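You operate a simulated robot arm through the tools that you are given. There is no shell and no other tool. Be economical: measure what you need, move in short steps, check, and stop when the job is done.

Carry out the task below with a simulated two-armed robot. There is one attempt and no reset: what you move stays moved.

Task
Crate the 20 mm seal bag and carry the crate to the small bench.
Fine: the bag is in the drawer: shut it again; use the small blue crate; carry with both hands.

Only the result counts: the job must be done as asked and must still hold three seconds after the hand-in. Knocking over, shifting, dropping, spilling or breaking anything else fails it. Lids that push on must go on centred and level and be pressed home; caps that screw on are set level and turned clockwise until they are tight.

Robot
Two 7-joint arms with two-finger parallel grippers on one trunk, on a base that drives. Base frame: it is fixed to the floor where the robot stands at the start and does not move with it; the origin is under the middle of the robot, x ahead of it, y to its left, z up. Readings come in mm, degrees, newtons and seconds.
The left shoulder is at the start at [70, 134, 1001], the right one opposite. With the tool pointing down near the work surface each hand reaches from about 100 to 640 mm from the robot's upright axis, wherever it stands, measured 20 degrees to its own side. Places, roughly: small blue crate [200, 500, 800]; table drawer [600, 100, 700]; top of the small white bench [-1600, 2200, 800]. Payload 1.57 kg a hand.
The TCP of each hand is the grasp point between the finger pads, 30 mm short of the fingertips. In the tool frame z runs along the fingers and y along their closing line. Largest opening 80 mm; finger width 17, thickness 12; the body of the gripper, 40 by 82 mm, starts 80 mm behind the TCP.
Orientation is that of the tool frame in the base frame, as a unit quaternion [x, y, z, w]. With the fingers straight down and closing along the base's y, the tool's x points along the base's -x, its y along +y and its z along -z.

Tools
- The arms move only by the tool drive_tool. It takes "left_rows", "right_rows" or both (then of equal length, played together; a hand with none holds still); each is a list of rows, each a list of 3 entries, a list of its own where there are three numbers: the gripper command, from -1 (shut) to 1 (fully open), values between in proportion, then the shift along the base's x, y, z in mm, then the turn, a rotation vector about the base's x, y, z in degrees. In form: [[claw, [dx, dy, dz], [wx, wy, wz]], ...]. A call has 1 to 8 rows; each row shifts and turns the commanded pose from where the row before left it. A row lasts 0.2 s, in which the tool goes at most 50 mm and 8.6 degrees; a call with a longer step from one row to the next is refused whole, and so is a gripper value outside its range. A pose out of reach is approached as far as the arm can. The call stops where the force on the tool passes 90 N (or 10 N more than at its start, if that is more) or the arm is blocked; 0.2 s more then pass. Each finger travels about 153 mm/s and halts on what it meets, pressing with about 34 N; the grip force reading is that of the motor and also rises with nothing between the fingers. The clock runs only during rows and for 0.2 s after the last one: add rows that do not move to give the fingers time. It gives the time, the measured TCP pose, the force on the tool (base axes), the opening and the grip force at its end, in the units of the frame above (readings bear some noise), with the torque about the TCP (base axes, N m) and any sound that the robot's microphone picked up.
- Cameras (640 x 400 px; columns grow to the right, rows downward): "scene" is now at [134.9, 26.6, 1230.4]; the picture's right is [0.43, -0.90, 0.00], its down [-0.53, -0.25, -0.81] and it looks along [0.73, 0.35, -0.59] (base axes); focal length 214 px, centre (320, 200). "left" rides on the left gripper at [72, 7, -122] in its tool frame; the picture's right is [-0.09, 1.00, 0.00], its down [-0.84, -0.08, -0.54] and it looks along [-0.54, -0.05, 0.84] (tool axes); focal length 238 px, centre (320, 200). "right" rides on the right gripper at [72, -7, -122] in its tool frame; the picture's right is [0.09, 1.00, 0.00], its down [-0.84, 0.08, -0.54] and it looks along [-0.54, 0.05, 0.84] (tool axes); focal length 238 px, centre (320, 200). There is no depth. A picture from a camera that has moved, and an enlarged one, comes with that camera's place and axes in the base frame and with its lens. The place of the scene camera against the robot may be out by one fixed shift of up to 18 mm in any direction.
- capture(camera): a new picture of that camera. No time passes.
- lift_body(by): slides the trunk up (or, below 0, down) by that many mm; the arms and the scene camera ride with it, the base frame stays. It gives what a move gives, with no picture.
- base_move(legs): drives the robot by 1 to 6 legs, each [ahead, left, turn to the left] in mm, mm and degrees, along the robot's own axes; the way and the turn of a leg run together, so that a leg with both is an arc; at most 1500 mm and 180 degrees a leg. The arms and the cameras ride along, it lands a little off, and it stops where it bumps. It gives what a move gives.
- head_to(pan, tilt): turns the head with the scene camera to pan (to the left, within 86 degrees either way) and tilt (down, from -29 to 69), counted from straight ahead of the robot. It gives what a move gives.
- inspect(camera, box): a new picture of the part [left, top, right, bottom] of that camera's present view, enlarged. No time passes.
- sign_off(): hands the job in; it is judged then, once.

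Work in short steps. Places have to be worked out from the pictures, the camera data and where the tool is seen: move nearer, look again, correct. Check each grasp and each placing, and mend what went wrong. You have 120 turns and 100 pictures in all, those below and enlarged ones among them. Open the grippers and draw the arms clear of the work before you hand the job in, unless the task says otherwise; then end with one line.

The tools are called after ">>>" as a command line: name --argument value ..., lists and objects as JSON in quotes. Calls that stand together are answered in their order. drive_tool: Moves the arms, as the interface text tells. Its arguments: {"type":"object","properties":{"left_rows":{"type":"array","items":{"type":"array"}},"right_rows":{"type":"array","items":{"type":"array"}}},"required":[]} The other tools are called the same way: lift_body (by) slides the trunk up or down; base_move (legs) drives the base; head_to (pan, tilt) turns the head that bears the scene camera; capture (camera) takes a picture; inspect (camera, box) takes an enlarged picture of a part of a camera's view; sign_off () hands the job in.

At the start:

```text
time: 0.0
left_tool_pos: [476.7, 253.3, 1054.5]
left_tool_rot: [0.0, 1.0, -0.001, -0.001]
left_force: [-0.2, -1.4, -0.5]
left_wrist_torque: [0.03, 0.01, -0.02]
left_gripper_width: 79.9
left_finger_force: 0.1
right_tool_pos: [431.8, -126.5, 1070.5]
right_tool_rot: [-0.001, 1.0, 0.0, 0.0]
right_force: [-0.6, -0.7, -0.5]
right_wrist_torque: [0.01, -0.02, 0.01]
right_gripper_width: 80.1
right_finger_force: 0.1
trunk travel left (down, up): [-575.0, 365.0]
robot x, y, heading: [5.2, 0.5, 0.1]
head pan, tilt: [25.4, 36.2]
```

scene: 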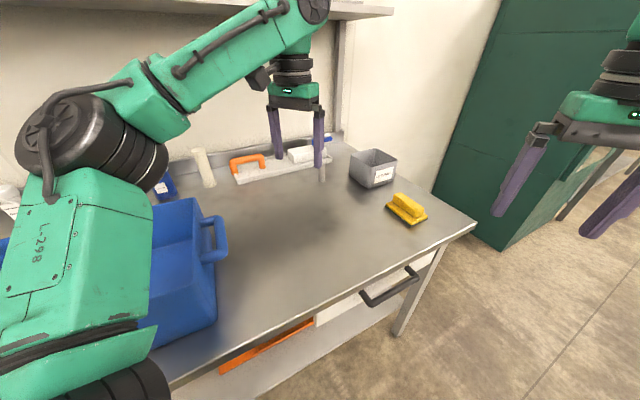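
right: 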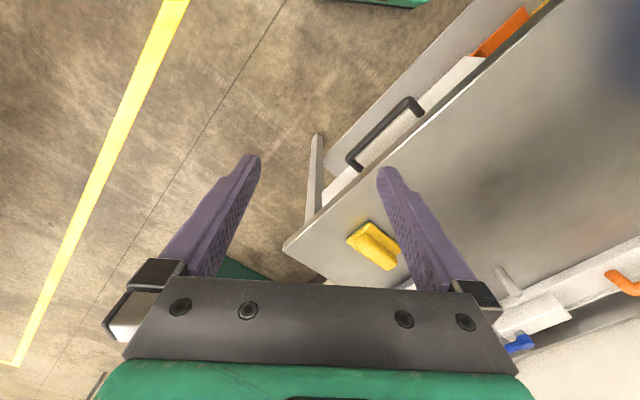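
left: 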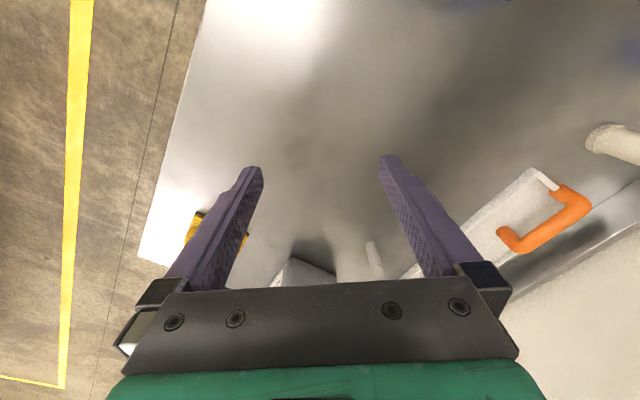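

I'll first look around: turn the head to see the drawer and crate better.

>>> head_to --pan 60 --tilt 50

>>> capture --camera "scene"

>>> head_to --pan 0 --tilt 50

>>> capture --camera "scene"

```text
time: 1.0
left_tool_pos: [475.7, 253.1, 1055.6]
left_tool_rot: [0.001, 1.0, 0.0, 0.0]
left_force: [0.3, 0.1, 0.2]
left_wrist_torque: [0.04, 0.01, -0.04]
left_gripper_width: 79.8
left_finger_force: 0.1
right_tool_pos: [431.1, -126.2, 1069.8]
right_tool_rot: [0.0, 1.0, 0.0, 0.001]
right_force: [-0.4, -0.2, 0.1]
right_wrist_torque: [0.0, 0.03, -0.02]
right_gripper_width: 80.0
right_finger_force: 0.1
trunk travel left (down, up): [-575.0, 365.0]
robot x, y, heading: [0.7, 2.8, 0.2]
head pan, tilt: [60.0, 50.0]
```

```text
96 pictures are left
camera scene: at [94.5, 55.8, 1210.6], right [0.87, -0.5, 0.0], down [-0.38, -0.66, -0.64], along [0.32, 0.56, -0.77], focal length 214 px, centre (320, 200)
```

scene: 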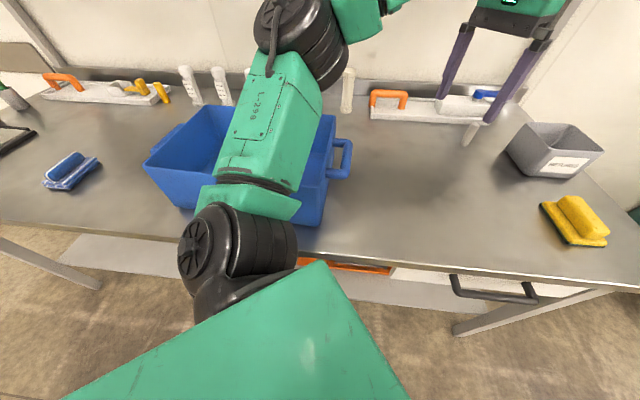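

```text
time: 2.3
left_tool_pos: [476.0, 252.0, 1055.6]
left_tool_rot: [0.0, 1.0, 0.001, 0.0]
left_force: [0.6, 0.1, -0.5]
left_wrist_torque: [0.05, 0.0, -0.01]
left_gripper_width: 80.0
left_finger_force: 0.1
right_tool_pos: [431.2, -127.0, 1071.3]
right_tool_rot: [-0.001, 1.0, 0.0, 0.0]
right_force: [0.2, 0.3, 0.1]
right_wrist_torque: [0.01, -0.01, 0.0]
right_gripper_width: 79.9
right_finger_force: 0.1
trunk travel left (down, up): [-575.0, 365.0]
robot x, y, heading: [-2.2, 1.9, -0.2]
head pan, tilt: [0.0, 50.0]
```

```text
95 pictures are left
camera scene: at [132.9, -10.8, 1210.5], right [0.0, -1.0, 0.0], down [-0.77, 0.0, -0.64], along [0.64, 0.0, -0.77], focal length 214 px, centre (320, 200)
```

scene: 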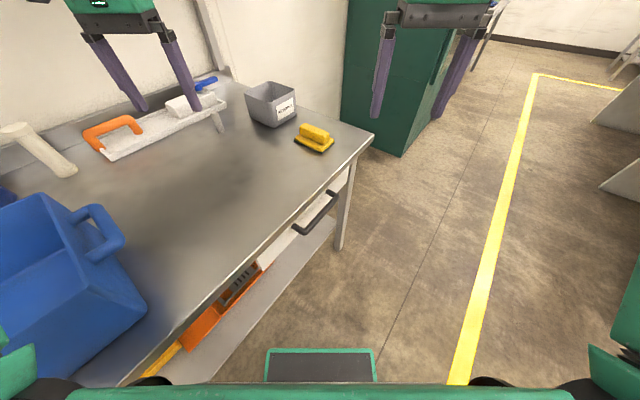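

The table's front edge runs at about -37°, so the table faces heading about 53°. I'll drive to stand square in front of the drawer, set back so it has room to open.

>>> base_move --legs '[[0, -376, 0], [118, 0, 0], [0, 0, 53.1]]'

>>> capture --camera "scene"

>>> capture --camera "right"

```text
time: 7.9
left_tool_pos: [203.6, 151.9, 1056.2]
left_tool_rot: [-0.446, 0.895, 0.0, 0.0]
left_force: [0.5, 0.0, -0.2]
left_wrist_torque: [-0.02, -0.01, 0.01]
left_gripper_width: 79.8
left_finger_force: 0.1
right_tool_pos: [480.2, -113.3, 1071.0]
right_tool_rot: [-0.446, 0.895, 0.0, 0.0]
right_force: [-0.5, -0.3, -0.8]
right_wrist_torque: [0.0, 0.02, -0.04]
right_gripper_width: 80.0
right_finger_force: 0.0
trunk travel left (down, up): [-575.0, 365.0]
robot x, y, heading: [118.4, -379.2, 53.0]
head pan, tilt: [0.0, 50.0]
```

```text
94 pictures are left
camera scene: at [201.3, -290.7, 1210.5], right [0.8, -0.6, 0.0], down [-0.46, -0.61, -0.64], along [0.39, 0.51, -0.77], focal length 214 px, centre (320, 200)
```

scene: 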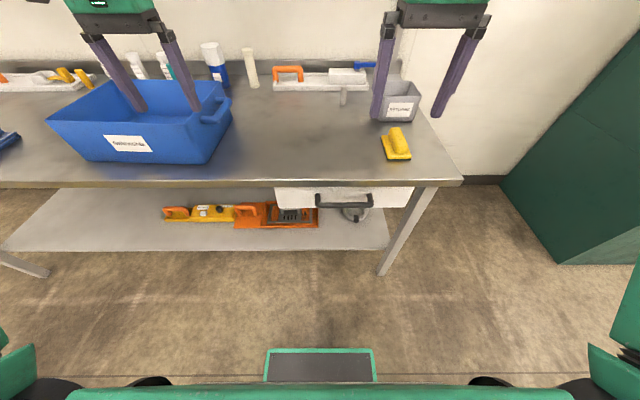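

```text
93 pictures are left
camera right: at [442.2, -174.1, 1192.5], right [-0.85, 0.53, 0.0], down [0.44, 0.71, 0.54], along [0.28, 0.46, -0.84], focal length 238 px, centre (320, 200)
```

right: 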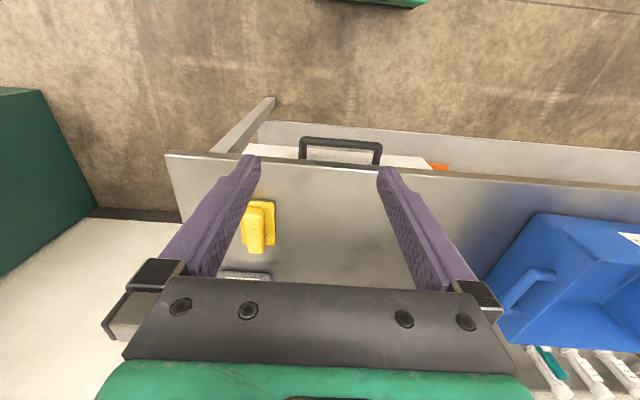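

Now square to the table. I'll zoom on the handle and the crate label.

>>> inspect --camera "scene" --box '[260, 170, 420, 270]'

>>> inspect --camera "right" --box '[260, 110, 420, 210]'

>>> inspect --camera "scene" --box '[0, 30, 240, 180]'

```text
4.00 times, centred on (340, 220) of scene
camera zoom: at [201.3, -290.7, 1210.5], right [0.8, -0.6, 0.0], down [-0.46, -0.61, -0.64], along [0.39, 0.51, -0.77], focal length 858 px, centre (240, 120)
```

zoom: 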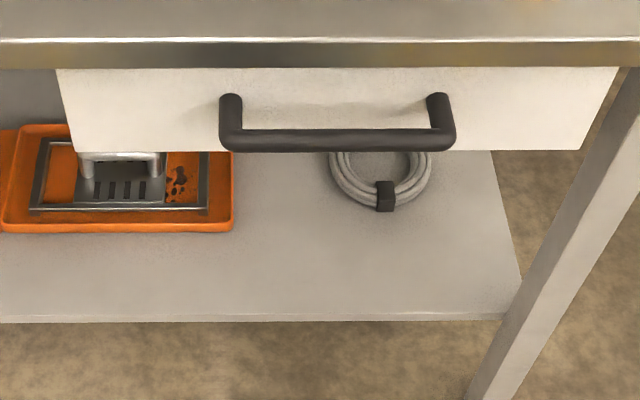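

```text
4.00 times, centred on (340, 160) of right
camera zoom: at [442.2, -174.1, 1192.5], right [-0.85, 0.53, 0.0], down [0.44, 0.71, 0.54], along [0.28, 0.46, -0.84], focal length 953 px, centre (240, 360)
```

zoom: 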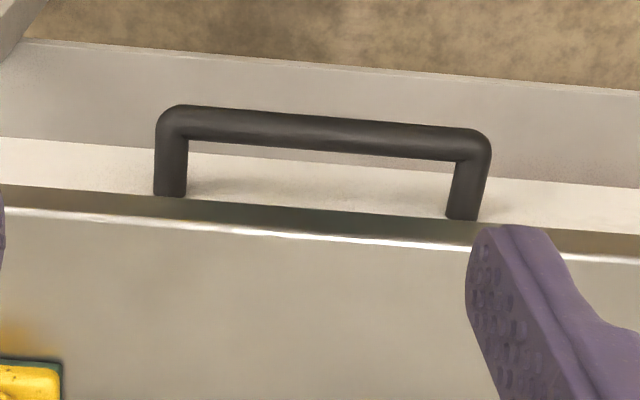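

```text
2.67 times, centred on (120, 105) of scene
camera zoom: at [201.3, -290.7, 1210.5], right [0.8, -0.6, 0.0], down [-0.46, -0.61, -0.64], along [0.39, 0.51, -0.77], focal length 572 px, centre (853, 453)
```

zoom: 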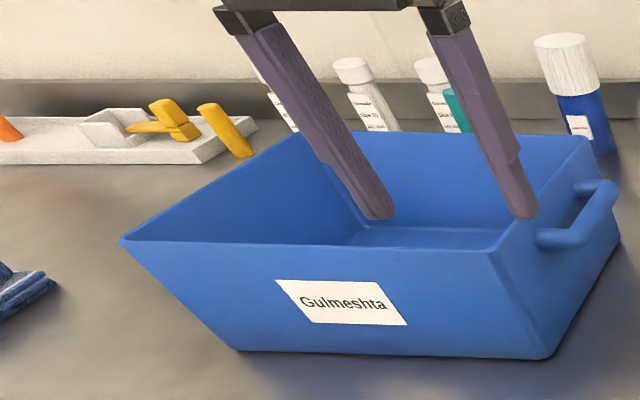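

Estimates: tabletop z≈796, front edge 540 mm ahead of the robot axis, handle bar at about 524 ahead, 75 right, z≈707. I'll yaw the right hand 90° and pitch it about 43° forward, so the fingers straddle the bar from in front and above.

>>> drive_tool --right_rows '[[1, [-7, 1, -15], [0, 0, -8.5]], [1, [-7, 1, -15], [0, 0, -8.5]], [1, [-7, 1, -15], [0, 0, -8.5]], [1, [-7, 1, -15], [0, 0, -8.5]], [1, [-7, 1, -15], [0, 0, -8.5]], [1, [-7, 1, -15], [0, 0, -8.5]], [1, [-7, 1, -15], [0, 0, -8.5]], [1, [-7, 1, -15], [0, 0, -8.5]]]'

>>> drive_tool --right_rows '[[1, [0, 0, -10], [0, 0, -7.3]], [1, [0, 0, -10], [0, 0, -7.3]], [1, [0, 0, -10], [0, 0, -7.4]], [0.5, [0, 0, -10], [6.79, -5.12, 0]], [0.5, [0, 0, -10], [6.79, -5.12, 0]], [0.5, [0, 0, -10], [6.79, -5.12, 0]], [0.5, [0, 0, -10], [6.79, -5.12, 0]], [0.5, [0, 0, -10], [6.79, -5.12, 0]]]'

>>> capture --camera "scene"

>>> capture --camera "right"

```text
time: 9.7
left_tool_pos: [203.6, 150.9, 1056.3]
left_tool_rot: [-0.446, 0.895, -0.001, -0.001]
left_force: [-0.3, -0.2, -0.1]
left_wrist_torque: [0.0, -0.01, -0.01]
left_gripper_width: 79.9
left_finger_force: 0.0
right_tool_pos: [423.2, -103.7, 950.4]
right_tool_rot: [0.132, 0.991, 0.0, 0.0]
right_force: [-0.3, 0.6, 0.3]
right_wrist_torque: [0.04, 0.02, 0.04]
right_gripper_width: 79.7
right_finger_force: 0.1
trunk travel left (down, up): [-575.0, 365.0]
robot x, y, heading: [121.6, -382.3, 53.0]
head pan, tilt: [0.0, 50.0]
```

```text
time: 11.5
left_tool_pos: [203.9, 150.3, 1055.9]
left_tool_rot: [-0.446, 0.895, 0.0, 0.0]
left_force: [0.5, 0.2, 1.1]
left_wrist_torque: [0.02, -0.06, 0.02]
left_gripper_width: 80.2
left_finger_force: 0.1
right_tool_pos: [423.4, -104.3, 871.5]
right_tool_rot: [0.295, 0.883, 0.345, 0.115]
right_force: [0.1, -0.2, -0.3]
right_wrist_torque: [-0.01, -0.02, 0.01]
right_gripper_width: 60.0
right_finger_force: 0.1
trunk travel left (down, up): [-575.0, 365.0]
robot x, y, heading: [117.4, -380.8, 52.9]
head pan, tilt: [0.0, 50.0]
```

```text
89 pictures are left
camera scene: at [201.3, -291.0, 1210.6], right [0.8, -0.6, 0.0], down [-0.46, -0.61, -0.64], along [0.39, 0.51, -0.77], focal length 214 px, centre (320, 200)
```

scene: 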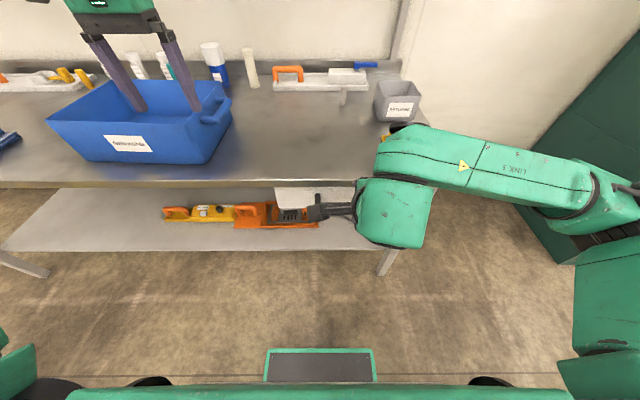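

```text
88 pictures are left
camera right: at [313.5, -131.1, 957.1], right [0.37, 0.64, 0.68], down [0.48, -0.75, 0.45], along [0.8, 0.16, -0.58], focal length 238 px, centre (320, 200)
```

right: 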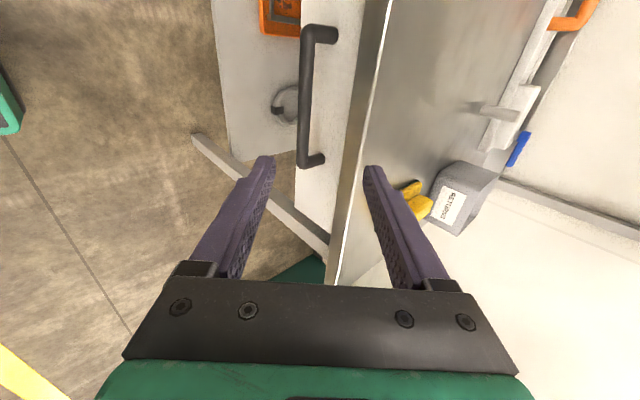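

Two right-camera views put the bar near [485, -4, 716]. I'll go to a point about 70 mm short of it along the tool axis and look again.

>>> drive_tool --right_rows '[[0.3, [11, 21, -34], [0, 0, 0]], [0.3, [11, 21, -34], [0, 0, 0]], [0.3, [11, 21, -35], [0, 0, 0]], [0.3, [0, 0, 0], [0, 0, 0]]]'

>>> capture --camera "right"

```text
time: 12.5
left_tool_pos: [204.5, 151.4, 1055.2]
left_tool_rot: [-0.446, 0.895, 0.0, 0.0]
left_force: [-0.5, 0.4, 0.8]
left_wrist_torque: [0.02, 0.0, -0.01]
left_gripper_width: 80.2
left_finger_force: 0.1
right_tool_pos: [457.0, -41.4, 765.6]
right_tool_rot: [0.295, 0.884, 0.345, 0.115]
right_force: [0.0, -0.4, 1.0]
right_wrist_torque: [0.02, -0.06, -0.01]
right_gripper_width: 51.9
right_finger_force: 0.1
trunk travel left (down, up): [-575.0, 365.0]
robot x, y, heading: [120.5, -383.7, 53.2]
head pan, tilt: [0.0, 50.0]
```

```text
87 pictures are left
camera right: at [347.8, -67.3, 851.9], right [0.37, 0.64, 0.67], down [0.48, -0.75, 0.45], along [0.8, 0.16, -0.59], focal length 238 px, centre (320, 200)
```

right: 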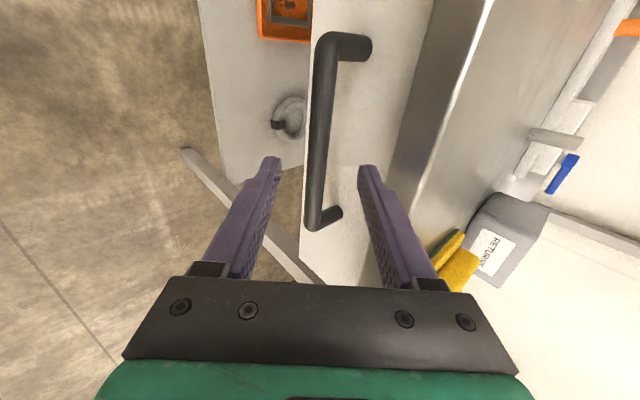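

The bar is centred between the fingers, and triangulation again gives F≈521, z≈715. I'll advance the remaining distance and close.

>>> drive_tool --right_rows '[[0.3, [14, 19, -25], [0, 0, 0]], [0.3, [14, 19, -25], [0, 0, 0]], [0.3, [0, 0, 0], [0, 0, 0]], [-1, [0, 0, 0], [0, 0, 0]], [-1, [0, 0, 0], [0, 0, 0]], [-1, [0, 0, 0], [0, 0, 0]]]'

>>> capture --camera "right"

```text
time: 13.9
left_tool_pos: [204.2, 151.9, 1054.6]
left_tool_rot: [-0.446, 0.895, 0.0, -0.001]
left_force: [0.4, 0.1, -1.1]
left_wrist_torque: [0.01, -0.05, -0.02]
left_gripper_width: 80.0
left_finger_force: 0.1
right_tool_pos: [483.8, -5.8, 716.6]
right_tool_rot: [0.296, 0.885, 0.341, 0.116]
right_force: [-4.9, -3.3, -10.3]
right_wrist_torque: [-0.16, -0.12, 0.04]
right_gripper_width: 17.7
right_finger_force: 32.6
trunk travel left (down, up): [-575.0, 365.0]
robot x, y, heading: [121.4, -380.5, 52.9]
head pan, tilt: [0.0, 50.0]
```

```text
86 pictures are left
camera right: at [373.6, -31.3, 802.4], right [0.37, 0.64, 0.67], down [0.48, -0.75, 0.45], along [0.79, 0.16, -0.59], focal length 238 px, centre (320, 200)
```

right: 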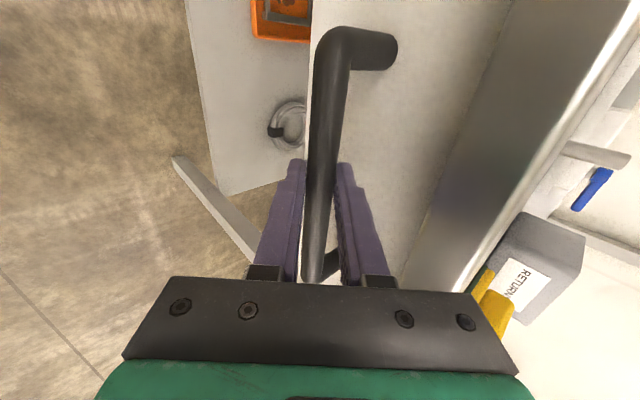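

The bar is gripped (17.7 mm, 33 N). I'll pull the drawer straight out toward the robot.

>>> drive_tool --right_rows '[[-1, [-12, -16, 0], [0, 0, 0]], [-1, [-15, -20, 0], [0, 0, 0]], [-1, [-15, -20, 0], [0, 0, 0]], [-1, [-15, -20, 0], [0, 0, 0]], [-1, [-15, -20, 0], [0, 0, 0]], [-1, [-15, -20, 0], [0, 0, 0]], [-1, [-15, -20, 0], [0, 0, 0]], [-1, [0, 0, 0], [0, 0, 0]]]'

>>> capture --camera "scene"

```text
time: 15.7
left_tool_pos: [205.4, 150.5, 1055.6]
left_tool_rot: [-0.446, 0.895, 0.0, -0.001]
left_force: [-0.5, 0.8, -0.2]
left_wrist_torque: [0.02, 0.01, -0.01]
left_gripper_width: 80.2
left_finger_force: 0.0
right_tool_pos: [381.9, -141.9, 716.5]
right_tool_rot: [0.296, 0.884, 0.343, 0.114]
right_force: [4.9, -4.8, -6.5]
right_wrist_torque: [-0.43, -0.36, -0.31]
right_gripper_width: 17.5
right_finger_force: 32.2
trunk travel left (down, up): [-575.0, 365.0]
robot x, y, heading: [115.4, -385.1, 52.8]
head pan, tilt: [0.0, 50.0]
```

```text
85 pictures are left
camera scene: at [202.7, -291.1, 1210.5], right [0.8, -0.6, 0.0], down [-0.46, -0.61, -0.64], along [0.39, 0.51, -0.77], focal length 214 px, centre (320, 200)
```

scene: 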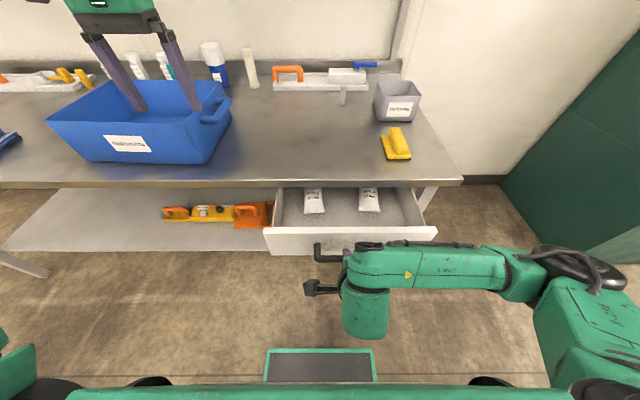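

The drawer slides well, and two bags are showing. I'll pull further.

>>> drive_tool --right_rows '[[-1, [-12, -16, 0], [0, 0, 0]], [-1, [-12, -16, 0], [0, 0, 0]], [-1, [-12, -16, 0], [0, 0, 0]], [-1, [-12, -16, 0], [0, 0, 0]], [-1, [-9, -12, 0], [0, 0, 0]], [-1, [0, 0, 0], [0, 0, 0]]]'

>>> capture --camera "scene"

>>> inspect --camera "scene" --box '[256, 170, 448, 290]'

```text
time: 16.9
left_tool_pos: [205.3, 150.8, 1055.3]
left_tool_rot: [-0.447, 0.895, 0.0, 0.001]
left_force: [-0.2, -0.4, 0.0]
left_wrist_torque: [-0.02, 0.02, 0.0]
left_gripper_width: 79.9
left_finger_force: 0.0
right_tool_pos: [364.3, -160.8, 719.1]
right_tool_rot: [0.363, 0.833, 0.386, 0.157]
right_force: [3.1, -3.1, 1.6]
right_wrist_torque: [-0.36, -0.41, 0.41]
right_gripper_width: 19.7
right_finger_force: 33.3
trunk travel left (down, up): [-575.0, 365.0]
robot x, y, heading: [119.2, -377.9, 52.8]
head pan, tilt: [0.0, 50.0]
stopped in row 5 (right hand): the arm was blocked; the commanded pose is now the measured one
```

```text
84 pictures are left
camera scene: at [201.8, -291.3, 1211.0], right [0.8, -0.6, 0.0], down [-0.46, -0.61, -0.64], along [0.39, 0.51, -0.77], focal length 214 px, centre (320, 200)
```

scene: 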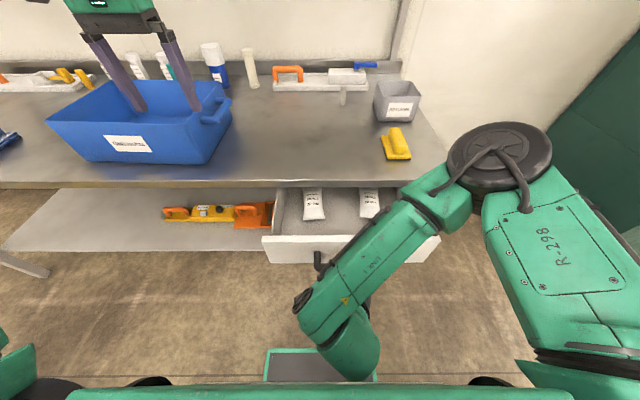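

```text
3.33 times, centred on (352, 230) of scene
camera zoom: at [201.8, -291.3, 1211.0], right [0.8, -0.6, 0.0], down [-0.46, -0.61, -0.64], along [0.39, 0.51, -0.77], focal length 715 px, centre (213, 100)
```

zoom: 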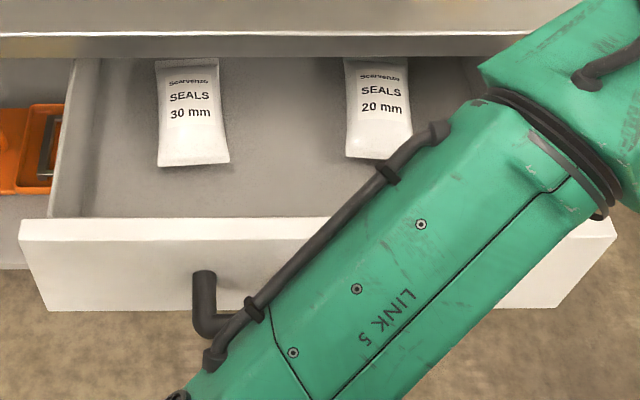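

The drawer is about 195 mm open and the 20 mm bag is the right-hand one. The right arm's wrist has reached an awkward configuration, so I'll release the bar and retreat up and back.

>>> drive_tool --right_rows '[[1, [0, 0, 0], [0, 0, 0]], [1, [0, 0, 0], [0, 0, 0]], [1, [-4, -5, 20], [0, 0, 0]], [1, [-4, -5, 20], [0, 0, 0]], [1, [-2, -3, 30], [0, 0, 0]], [1, [0, 0, 30], [0, 0, 0]]]'

>>> capture --camera "scene"

```text
time: 18.3
left_tool_pos: [204.9, 150.6, 1056.9]
left_tool_rot: [-0.446, 0.895, 0.0, 0.0]
left_force: [-0.2, 0.4, -0.8]
left_wrist_torque: [-0.03, -0.04, 0.03]
left_gripper_width: 79.8
left_finger_force: 0.0
right_tool_pos: [362.8, -158.1, 822.3]
right_tool_rot: [0.392, 0.815, 0.396, 0.162]
right_force: [0.0, 0.5, 1.5]
right_wrist_torque: [0.0, -0.02, 0.03]
right_gripper_width: 79.8
right_finger_force: 0.1
trunk travel left (down, up): [-575.0, 365.0]
robot x, y, heading: [117.6, -381.7, 52.8]
head pan, tilt: [0.0, 50.0]
```

```text
82 pictures are left
camera scene: at [201.3, -291.3, 1210.6], right [0.8, -0.6, 0.0], down [-0.46, -0.61, -0.64], along [0.39, 0.51, -0.77], focal length 214 px, centre (320, 200)
```

scene: 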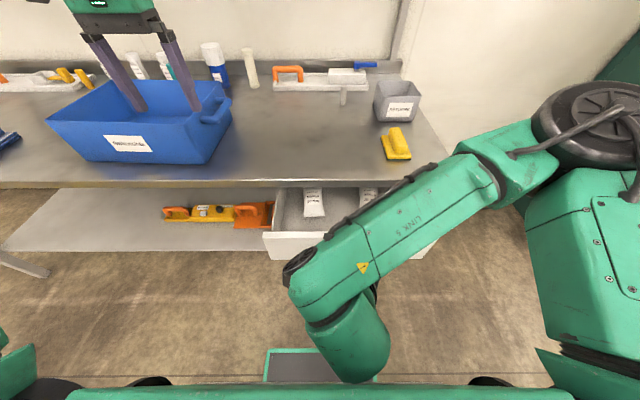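

Clear of the handle. I'll turn the right hand back to fingers-down, closing left-right, while moving up, right and forward.

>>> drive_tool --right_rows '[[1, [9, 1, 14], [-4.12, -0.31, 6.9]], [1, [9, 1, 14], [-4.12, -0.31, 6.9]], [1, [9, 1, 14], [-4.12, -0.31, 6.9]], [1, [9, 1, 14], [-4.12, -0.31, 6.9]], [1, [9, 1, 14], [-4.12, -0.31, 6.9]], [1, [9, 1, 14], [-4.12, -0.31, 6.9]], [1, [9, 1, 14], [-4.12, -0.31, 6.9]]]'

>>> drive_tool --right_rows '[[1, [9, 1, 4], [-4.12, -0.31, 6.9]], [1, [9, 1, 4], [-4.12, -0.31, 6.9]], [1, [9, 1, 4], [-4.12, -0.31, 6.9]], [1, [9, 1, 4], [-4.12, -0.31, 6.9]], [1, [9, 1, 4], [-4.12, -0.31, 6.9]], [1, [9, 1, 4], [-4.12, -0.31, 6.9]], [1, [9, 1, 4], [-4.12, -0.31, 6.9]]]'

>>> capture --camera "right"

>>> capture --camera "scene"

```text
time: 19.9
left_tool_pos: [205.3, 150.8, 1055.1]
left_tool_rot: [-0.447, 0.895, 0.0, 0.0]
left_force: [0.8, 0.6, 0.0]
left_wrist_torque: [0.01, 0.01, -0.03]
left_gripper_width: 79.8
left_finger_force: 0.1
right_tool_pos: [404.3, -162.8, 909.3]
right_tool_rot: [-0.062, 0.973, 0.208, 0.082]
right_force: [0.3, 0.3, 0.4]
right_wrist_torque: [0.0, 0.0, -0.02]
right_gripper_width: 80.0
right_finger_force: 0.1
right hand out of reach, approached as far as the arm can: row 1, 2
trunk travel left (down, up): [-575.0, 365.0]
robot x, y, heading: [121.3, -384.0, 53.0]
head pan, tilt: [0.0, 50.0]
```

```text
time: 21.5
left_tool_pos: [205.8, 151.0, 1055.3]
left_tool_rot: [-0.446, 0.895, -0.001, 0.0]
left_force: [0.8, 0.0, 0.9]
left_wrist_torque: [0.0, -0.02, 0.03]
left_gripper_width: 80.2
left_finger_force: 0.0
right_tool_pos: [467.8, -152.8, 935.6]
right_tool_rot: [-0.473, 0.881, -0.02, -0.009]
right_force: [0.8, -0.4, 0.6]
right_wrist_torque: [0.0, -0.04, -0.01]
right_gripper_width: 79.9
right_finger_force: 0.0
trunk travel left (down, up): [-575.0, 365.0]
robot x, y, heading: [121.5, -382.4, 52.9]
head pan, tilt: [0.0, 50.0]
```

```text
81 pictures are left
camera right: at [432.7, -211.4, 1060.9], right [-0.88, 0.47, -0.02], down [0.4, 0.76, 0.51], along [0.26, 0.44, -0.86], focal length 238 px, centre (320, 200)
```

right: 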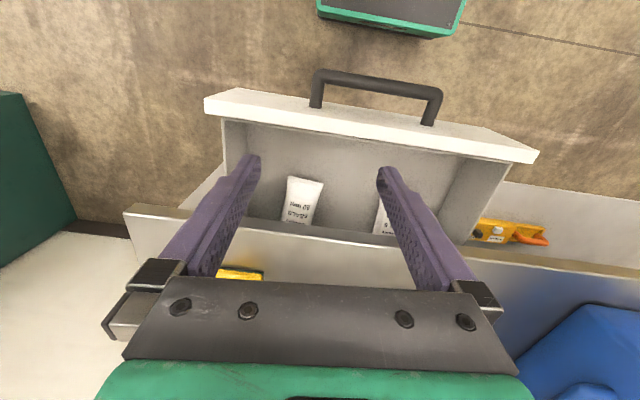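

```text
80 pictures are left
camera scene: at [201.4, -290.2, 1210.5], right [0.8, -0.6, 0.0], down [-0.46, -0.61, -0.64], along [0.39, 0.51, -0.77], focal length 214 px, centre (320, 200)
```

scene: 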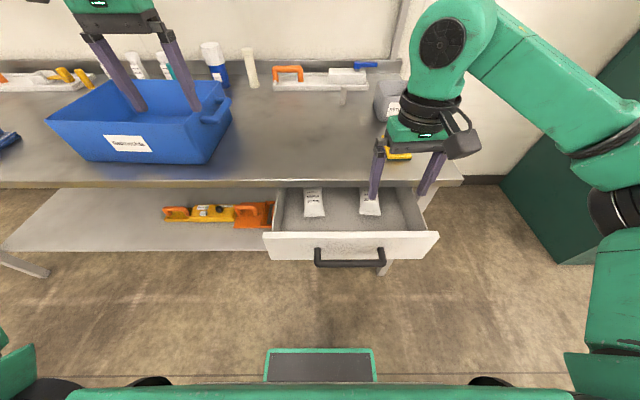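

Only about 28 mm of the bag shows past the table edge, so the drawer needs to come further out. I'll close the right fingers, lower them into the empty front part of the drawer and pull on the inside of the front panel.

>>> drive_tool --right_rows '[[-1, [-3, 16, -20], [2.5, 0.1, -3.5]], [-1, [-3, 16, -25], [0, 0, 0]], [-1, [-3, 16, -25], [0, 0, 0]], [-1, [-3, 15, -30], [0, 0, 0]], [-1, [-2, 15, -30], [0, 0, 0]], [-1, [0, 0, 0], [0, 0, 0]]]'

>>> capture --camera "right"

>>> capture --camera "scene"

```text
time: 22.9
left_tool_pos: [204.1, 150.4, 1056.1]
left_tool_rot: [-0.446, 0.895, -0.001, -0.001]
left_force: [-0.3, 0.6, 0.0]
left_wrist_torque: [0.01, -0.01, 0.0]
left_gripper_width: 80.0
left_finger_force: 0.0
right_tool_pos: [453.0, -78.9, 806.3]
right_tool_rot: [-0.446, 0.895, 0.001, 0.001]
right_force: [-0.9, 0.2, -0.5]
right_wrist_torque: [-0.02, 0.0, 0.01]
right_gripper_width: 0.1
right_finger_force: 20.9
trunk travel left (down, up): [-575.0, 365.0]
robot x, y, heading: [120.8, -379.4, 52.7]
head pan, tilt: [0.0, 50.0]
```

```text
79 pictures are left
camera right: at [415.1, -139.0, 928.6], right [-0.85, 0.53, 0.0], down [0.44, 0.71, 0.54], along [0.29, 0.46, -0.84], focal length 238 px, centre (320, 200)
```

right: 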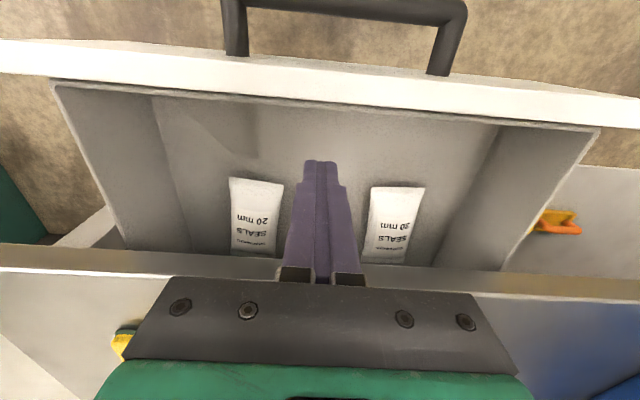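

```text
78 pictures are left
camera scene: at [201.2, -291.2, 1210.6], right [0.8, -0.6, 0.0], down [-0.46, -0.61, -0.64], along [0.39, 0.51, -0.77], focal length 214 px, centre (320, 200)
```

scene: 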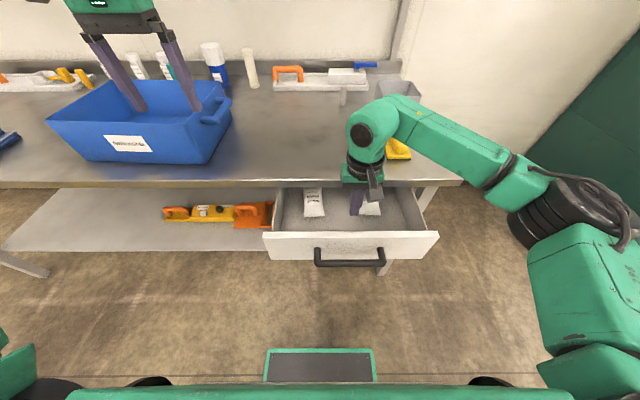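

Before going on I'll read both labels clearly.

>>> inspect --camera "right" --box '[200, 160, 440, 310]'

>>> inspect --camera "scene" --box '[290, 175, 400, 245]'

```text
2.67 times, centred on (320, 235) of right
camera zoom: at [415.1, -139.0, 928.6], right [-0.85, 0.53, 0.0], down [0.44, 0.71, 0.54], along [0.29, 0.46, -0.84], focal length 636 px, centre (320, 107)
```

zoom: 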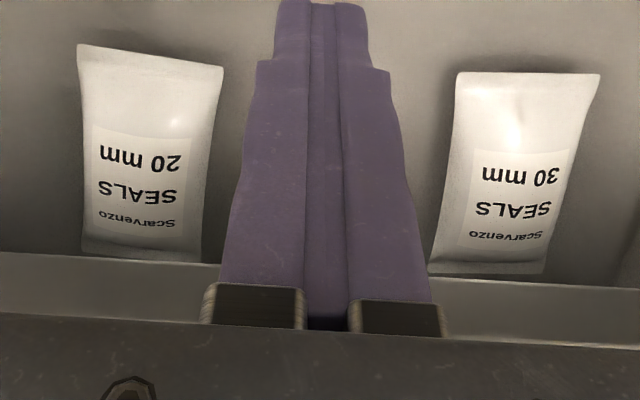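

```text
5.71 times, centred on (345, 210) of scene
camera zoom: at [201.2, -291.2, 1210.6], right [0.8, -0.6, 0.0], down [-0.46, -0.61, -0.64], along [0.39, 0.51, -0.77], focal length 1226 px, centre (177, 143)
```

zoom: 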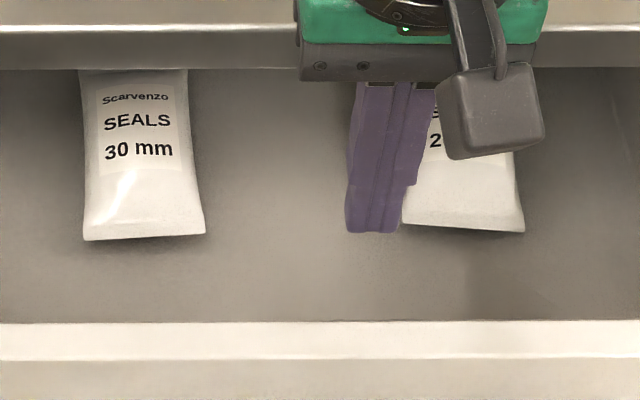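

The right-hand bag is the 20 mm one. I'll lower the closed fingers into the drawer and pull the front panel outward.

>>> drive_tool --right_rows '[[-1, [0, 0, -35], [0, 0, 0]], [-1, [0, 0, -35], [0, 0, 0]], [-1, [-9, -12, 0], [0, 0, 0]], [-1, [-9, -12, 0], [0, 0, 0]], [-1, [-9, -12, 0], [0, 0, 0]], [-1, [-9, -12, 0], [0, 0, 0]], [-1, [-9, -12, 0], [0, 0, 0]]]'

>>> capture --camera "right"

```text
time: 24.5
left_tool_pos: [204.1, 150.5, 1054.8]
left_tool_rot: [-0.446, 0.895, 0.0, 0.0]
left_force: [0.0, 0.7, 0.3]
left_wrist_torque: [0.02, 0.01, 0.02]
left_gripper_width: 79.9
left_finger_force: 0.0
right_tool_pos: [407.3, -137.7, 738.0]
right_tool_rot: [-0.445, 0.896, 0.001, 0.0]
right_force: [0.8, 1.2, 0.5]
right_wrist_torque: [0.0, 0.01, 0.01]
right_gripper_width: 0.1
right_finger_force: 21.6
trunk travel left (down, up): [-575.0, 365.0]
robot x, y, heading: [120.7, -381.1, 53.0]
head pan, tilt: [0.0, 50.0]
```

```text
75 pictures are left
camera right: at [369.2, -198.4, 858.8], right [-0.85, 0.53, 0.0], down [0.44, 0.71, 0.54], along [0.29, 0.46, -0.84], focal length 238 px, centre (320, 200)
```

right: 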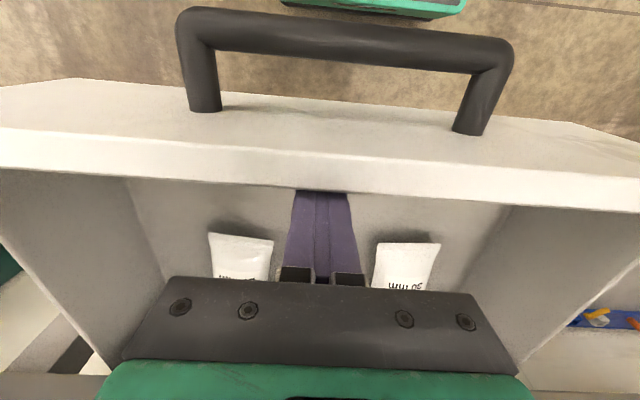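

No force yet; the fingertips look to be just at the panel. I'll continue pulling slowly.

>>> drive_tool --right_rows '[[-1, [-6, -8, 0], [0, 0, 0]], [-1, [-6, -8, 0], [0, 0, 0]], [-1, [-6, -8, 0], [0, 0, 0]], [-1, [-6, -8, 0], [0, 0, 0]], [-1, [-6, -8, 0], [0, 0, 0]]]'

>>> capture --camera "right"

>>> capture --camera "scene"

```text
time: 25.7
left_tool_pos: [204.8, 151.1, 1056.0]
left_tool_rot: [-0.446, 0.895, 0.0, -0.001]
left_force: [0.5, -0.5, 0.1]
left_wrist_torque: [-0.01, 0.01, -0.01]
left_gripper_width: 80.2
left_finger_force: 0.1
right_tool_pos: [377.0, -175.7, 737.5]
right_tool_rot: [-0.445, 0.895, 0.001, 0.001]
right_force: [1.0, 0.9, -0.5]
right_wrist_torque: [-0.03, 0.05, 0.0]
right_gripper_width: 0.0
right_finger_force: 21.5
trunk travel left (down, up): [-575.0, 365.0]
robot x, y, heading: [117.1, -380.0, 52.9]
head pan, tilt: [0.0, 50.0]
```

```text
74 pictures are left
camera right: at [338.6, -236.6, 859.4], right [-0.85, 0.53, 0.0], down [0.44, 0.71, 0.54], along [0.29, 0.46, -0.84], focal length 238 px, centre (320, 200)
```

right: 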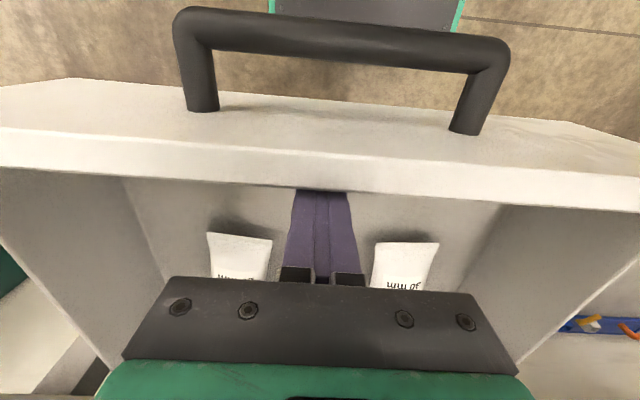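

```text
73 pictures are left
camera scene: at [201.3, -290.8, 1210.5], right [0.8, -0.6, 0.0], down [-0.46, -0.61, -0.64], along [0.39, 0.51, -0.77], focal length 214 px, centre (320, 200)
```

scene: 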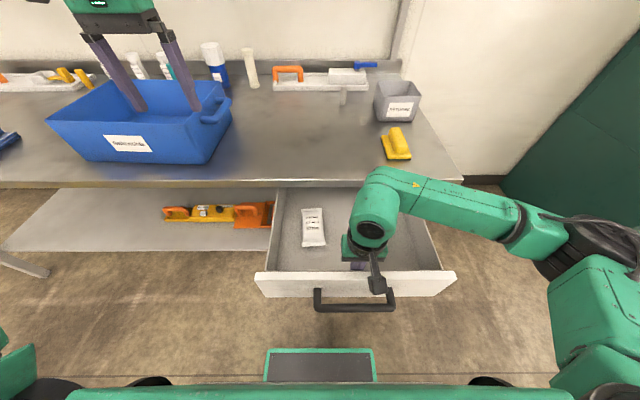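

That worked: the drawer is now well open with both bags clear of the table. I'll lift out and go above the 20 mm bag.

>>> drive_tool --right_rows '[[-1, [3, 4, 30], [0, 0, 0]], [-1, [0, 0, 45], [0, 0, 0]], [0, [0, 0, 40], [0, 0, 0]], [1, [40, 23, 0], [0, 0, 0]], [1, [40, 23, 0], [0, 0, 0]], [1, [40, 23, 0], [0, 0, 0]], [1, [40, 23, 0], [0, 0, 0]], [1, [0, 0, 0], [0, 0, 0]]]'

>>> capture --camera "right"

>>> inspect --camera "scene" --box '[240, 160, 480, 310]'

```text
time: 27.5
left_tool_pos: [203.3, 150.4, 1055.5]
left_tool_rot: [-0.446, 0.895, 0.0, 0.0]
left_force: [-0.3, -0.1, 0.4]
left_wrist_torque: [0.04, -0.05, 0.0]
left_gripper_width: 80.1
left_finger_force: 0.0
right_tool_pos: [541.0, -78.7, 854.2]
right_tool_rot: [-0.446, 0.895, 0.001, 0.001]
right_force: [-0.6, -0.7, -0.1]
right_wrist_torque: [0.03, 0.0, -0.01]
right_gripper_width: 80.0
right_finger_force: 0.0
trunk travel left (down, up): [-575.0, 365.0]
robot x, y, heading: [119.0, -382.1, 52.9]
head pan, tilt: [0.0, 50.0]
```

```text
72 pictures are left
camera right: at [503.3, -138.7, 975.7], right [-0.85, 0.53, 0.0], down [0.44, 0.71, 0.54], along [0.29, 0.46, -0.84], focal length 238 px, centre (320, 200)
```

right: 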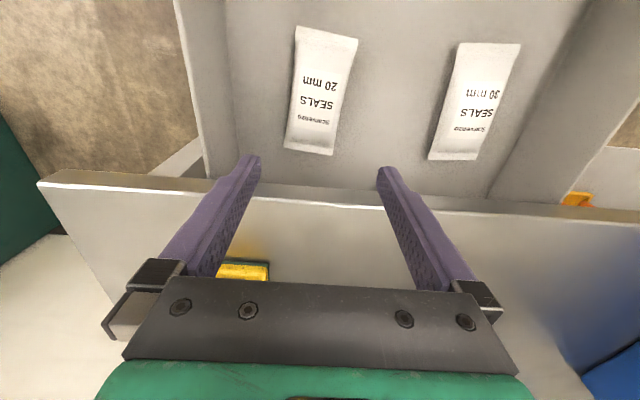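

```text
2.67 times, centred on (360, 235) of scene
camera zoom: at [200.9, -291.3, 1210.6], right [0.8, -0.6, 0.0], down [-0.46, -0.61, -0.64], along [0.39, 0.51, -0.77], focal length 572 px, centre (213, 107)
```

zoom: 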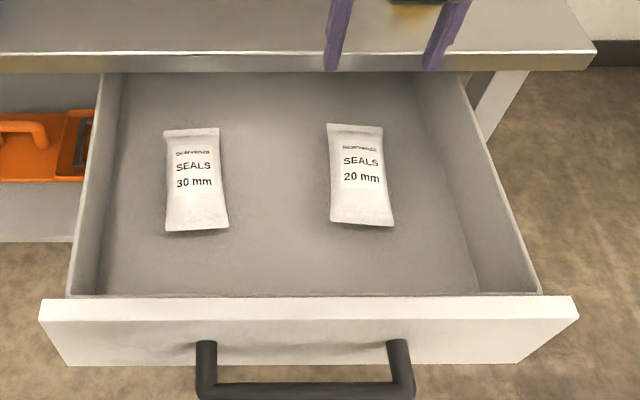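

The 20 mm bag is centred near F=466, L=-164, turned about 6° clockwise, with its top at z≈685. I'll align over it and lower to just above the bag.

>>> drive_tool --right_rows '[[1, [-5, -13, -30], [0, 0, -6]], [1, [-5, -13, -34], [0, 0, 0]], [1, [0, 0, -35], [0, 0, 0]], [1, [0, 0, -30], [0, 0, 0]], [1, [0, 0, 0], [0, 0, 0]]]'

>>> capture --camera "right"

>>> inspect --camera "scene" --box '[300, 170, 460, 270]'

```text
time: 28.7
left_tool_pos: [204.3, 150.0, 1055.5]
left_tool_rot: [-0.446, 0.895, 0.0, 0.001]
left_force: [0.6, 0.5, -0.3]
left_wrist_torque: [0.02, 0.03, 0.0]
left_gripper_width: 80.0
left_finger_force: 0.0
right_tool_pos: [528.7, -106.8, 723.6]
right_tool_rot: [-0.398, 0.917, 0.0, 0.0]
right_force: [0.0, -0.1, -0.3]
right_wrist_torque: [0.0, 0.01, -0.01]
right_gripper_width: 80.0
right_finger_force: 0.0
trunk travel left (down, up): [-575.0, 365.0]
robot x, y, heading: [118.7, -378.4, 53.0]
head pan, tilt: [0.0, 50.0]
```

```text
70 pictures are left
camera right: at [485.4, -163.1, 845.2], right [-0.79, 0.61, 0.0], down [0.52, 0.66, 0.54], along [0.33, 0.43, -0.84], focal length 238 px, centre (320, 200)
```

right: 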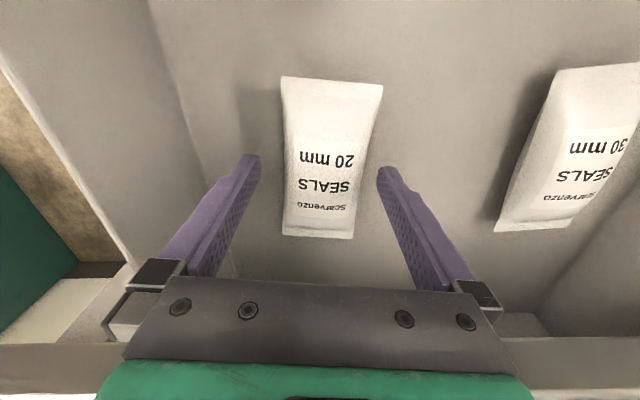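

```text
4.00 times, centred on (380, 220) of scene
camera zoom: at [201.1, -290.8, 1210.6], right [0.8, -0.6, 0.0], down [-0.46, -0.61, -0.64], along [0.39, 0.51, -0.77], focal length 858 px, centre (80, 120)
```

zoom: 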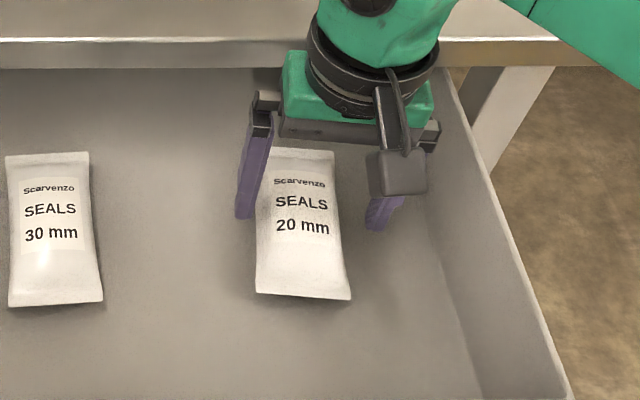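

The bag sits about 8 mm to the left of the finger centre; I'll correct and go down in small steps, watching the force.

>>> drive_tool --right_rows '[[1, [-12, -3, 0], [0, 0, 0]], [1, [0, 0, -6], [0, 0, 0]], [1, [0, 0, -6], [0, 0, 0]], [1, [0, 0, 0], [0, 0, 0]]]'

>>> capture --camera "right"

```text
time: 29.7
left_tool_pos: [204.1, 151.2, 1057.3]
left_tool_rot: [-0.446, 0.895, 0.0, 0.0]
left_force: [-0.4, -0.1, -0.3]
left_wrist_torque: [0.04, -0.01, 0.0]
left_gripper_width: 79.9
left_finger_force: 0.0
right_tool_pos: [518.1, -109.4, 709.9]
right_tool_rot: [-0.398, 0.917, 0.001, 0.001]
right_force: [0.0, 0.0, -0.8]
right_wrist_torque: [0.0, -0.03, 0.05]
right_gripper_width: 80.1
right_finger_force: 0.0
trunk travel left (down, up): [-575.0, 365.0]
robot x, y, heading: [119.4, -382.3, 53.0]
head pan, tilt: [0.0, 50.0]
```

```text
68 pictures are left
camera right: at [474.3, -166.1, 832.2], right [-0.79, 0.61, 0.0], down [0.52, 0.66, 0.54], along [0.33, 0.43, -0.84], focal length 238 px, centre (320, 200)
```

right: 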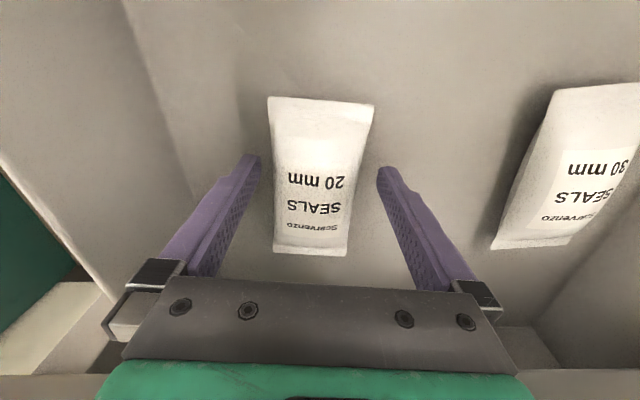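

Well centred. I'll descend a bit more with force checks.

>>> drive_tool --right_rows '[[1, [0, 0, -5], [0, 0, 0]], [1, [0, 0, -5], [0, 0, 0]], [1, [0, 0, 0], [0, 0, 0]]]'

>>> inspect --camera "right" --box '[200, 80, 440, 280]'

```text
time: 30.5
left_tool_pos: [205.4, 150.8, 1056.5]
left_tool_rot: [-0.446, 0.895, -0.001, 0.0]
left_force: [0.3, -0.2, 0.2]
left_wrist_torque: [0.02, 0.0, 0.04]
left_gripper_width: 80.0
left_finger_force: 0.0
right_tool_pos: [518.6, -110.1, 699.9]
right_tool_rot: [-0.397, 0.918, 0.0, 0.001]
right_force: [-0.9, -0.1, 0.7]
right_wrist_torque: [0.01, -0.01, 0.01]
right_gripper_width: 79.8
right_finger_force: 0.2
trunk travel left (down, up): [-575.0, 365.0]
robot x, y, heading: [116.9, -384.9, 52.9]
head pan, tilt: [0.0, 50.0]
```

```text
2.00 times, centred on (320, 180) of right
camera zoom: at [474.4, -166.0, 822.5], right [-0.79, 0.61, 0.0], down [0.52, 0.66, 0.54], along [0.33, 0.43, -0.84], focal length 477 px, centre (320, 240)
```

zoom: 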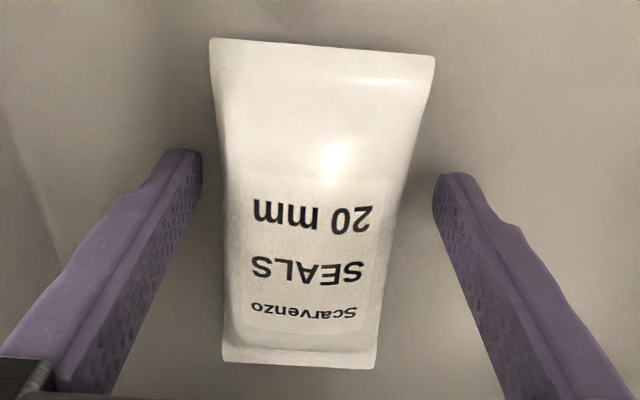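

Tips are at z≈670 with no contact; I'll go down slowly a little further.

>>> drive_tool --right_rows '[[1, [0, 0, -4], [0, 0, 0]], [1, [0, 0, -4], [0, 0, 0]]]'

>>> inspect --camera "right" --box '[200, 80, 440, 280]'

```text
time: 31.1
left_tool_pos: [204.1, 151.3, 1056.1]
left_tool_rot: [-0.446, 0.895, 0.001, 0.0]
left_force: [-0.1, 0.0, -0.9]
left_wrist_torque: [-0.02, -0.04, 0.01]
left_gripper_width: 80.3
left_finger_force: 0.1
right_tool_pos: [518.0, -110.8, 693.0]
right_tool_rot: [-0.397, 0.918, 0.002, 0.001]
right_force: [0.6, 0.1, 0.1]
right_wrist_torque: [-0.02, -0.02, 0.03]
right_gripper_width: 79.7
right_finger_force: 0.1
trunk travel left (down, up): [-575.0, 365.0]
robot x, y, heading: [119.4, -380.8, 52.9]
head pan, tilt: [0.0, 50.0]
```

```text
2.00 times, centred on (320, 180) of right
camera zoom: at [473.7, -166.5, 814.5], right [-0.79, 0.61, 0.0], down [0.52, 0.66, 0.54], along [0.33, 0.43, -0.84], focal length 477 px, centre (320, 240)
```

zoom: 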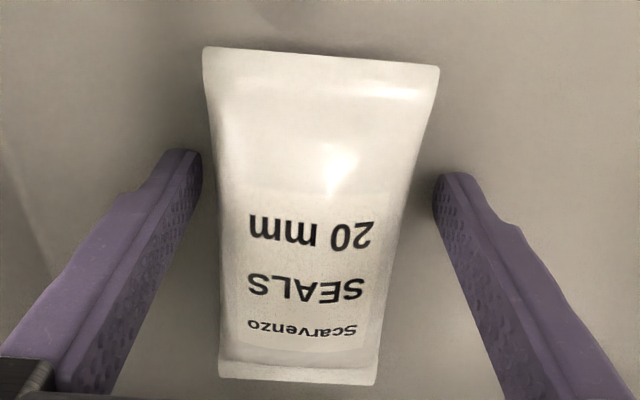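

I'll go slightly lower, then close gently.

>>> drive_tool --right_rows '[[1, [0, 0, -3], [0, 0, 0]], [1, [0, 0, -3], [0, 0, 0]], [1, [0, 0, 0], [0, 0, 0]]]'

```text
time: 31.9
left_tool_pos: [202.8, 150.8, 1057.0]
left_tool_rot: [-0.446, 0.895, 0.0, 0.002]
left_force: [0.5, 0.1, -0.3]
left_wrist_torque: [0.0, -0.01, -0.01]
left_gripper_width: 79.7
left_finger_force: 0.0
right_tool_pos: [518.9, -110.4, 689.8]
right_tool_rot: [-0.397, 0.918, 0.002, 0.003]
right_force: [3.7, -1.3, 24.6]
right_wrist_torque: [-0.9, -0.76, 0.27]
right_gripper_width: 80.2
right_finger_force: 0.0
trunk travel left (down, up): [-575.0, 365.0]
robot x, y, heading: [118.3, -383.6, 52.9]
head pan, tilt: [0.0, 50.0]
```

The tips touched the drawer floor (25 N). I'll rise 4 mm and close on the bag.

>>> drive_tool --right_rows '[[1, [0, 0, 4], [0, 0, 0]], [1, [0, 0, 0], [0, 0, 0]], [0.3, [0, 0, 0], [0, 0, 0]], [-1, [0, 0, 0], [0, 0, 0]], [-1, [0, 0, 0], [0, 0, 0]], [-1, [0, 0, 0], [0, 0, 0]]]'

>>> capture --camera "right"

```text
time: 33.3
left_tool_pos: [204.7, 151.8, 1055.2]
left_tool_rot: [-0.445, 0.895, 0.0, 0.0]
left_force: [-0.5, 0.8, 0.3]
left_wrist_torque: [-0.02, 0.01, -0.03]
left_gripper_width: 79.9
left_finger_force: 0.1
right_tool_pos: [517.5, -109.1, 690.3]
right_tool_rot: [-0.399, 0.917, 0.002, 0.001]
right_force: [-0.2, 0.2, -0.3]
right_wrist_torque: [-0.01, 0.0, 0.02]
right_gripper_width: 62.5
right_finger_force: 33.5
trunk travel left (down, up): [-575.0, 365.0]
robot x, y, heading: [119.5, -379.4, 53.0]
head pan, tilt: [0.0, 50.0]
```

```text
65 pictures are left
camera right: at [474.1, -166.3, 812.6], right [-0.79, 0.61, 0.0], down [0.52, 0.66, 0.54], along [0.33, 0.43, -0.84], focal length 238 px, centre (320, 200)
```

right: 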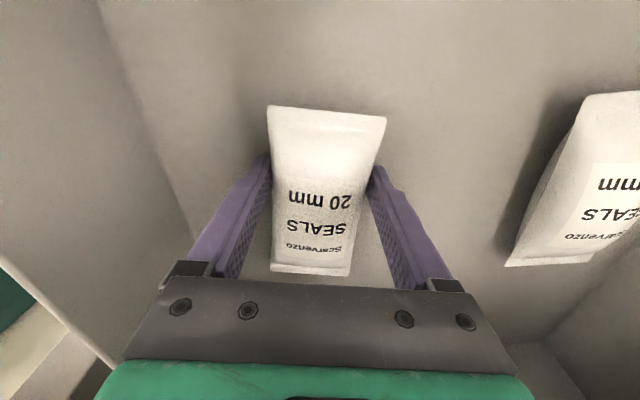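

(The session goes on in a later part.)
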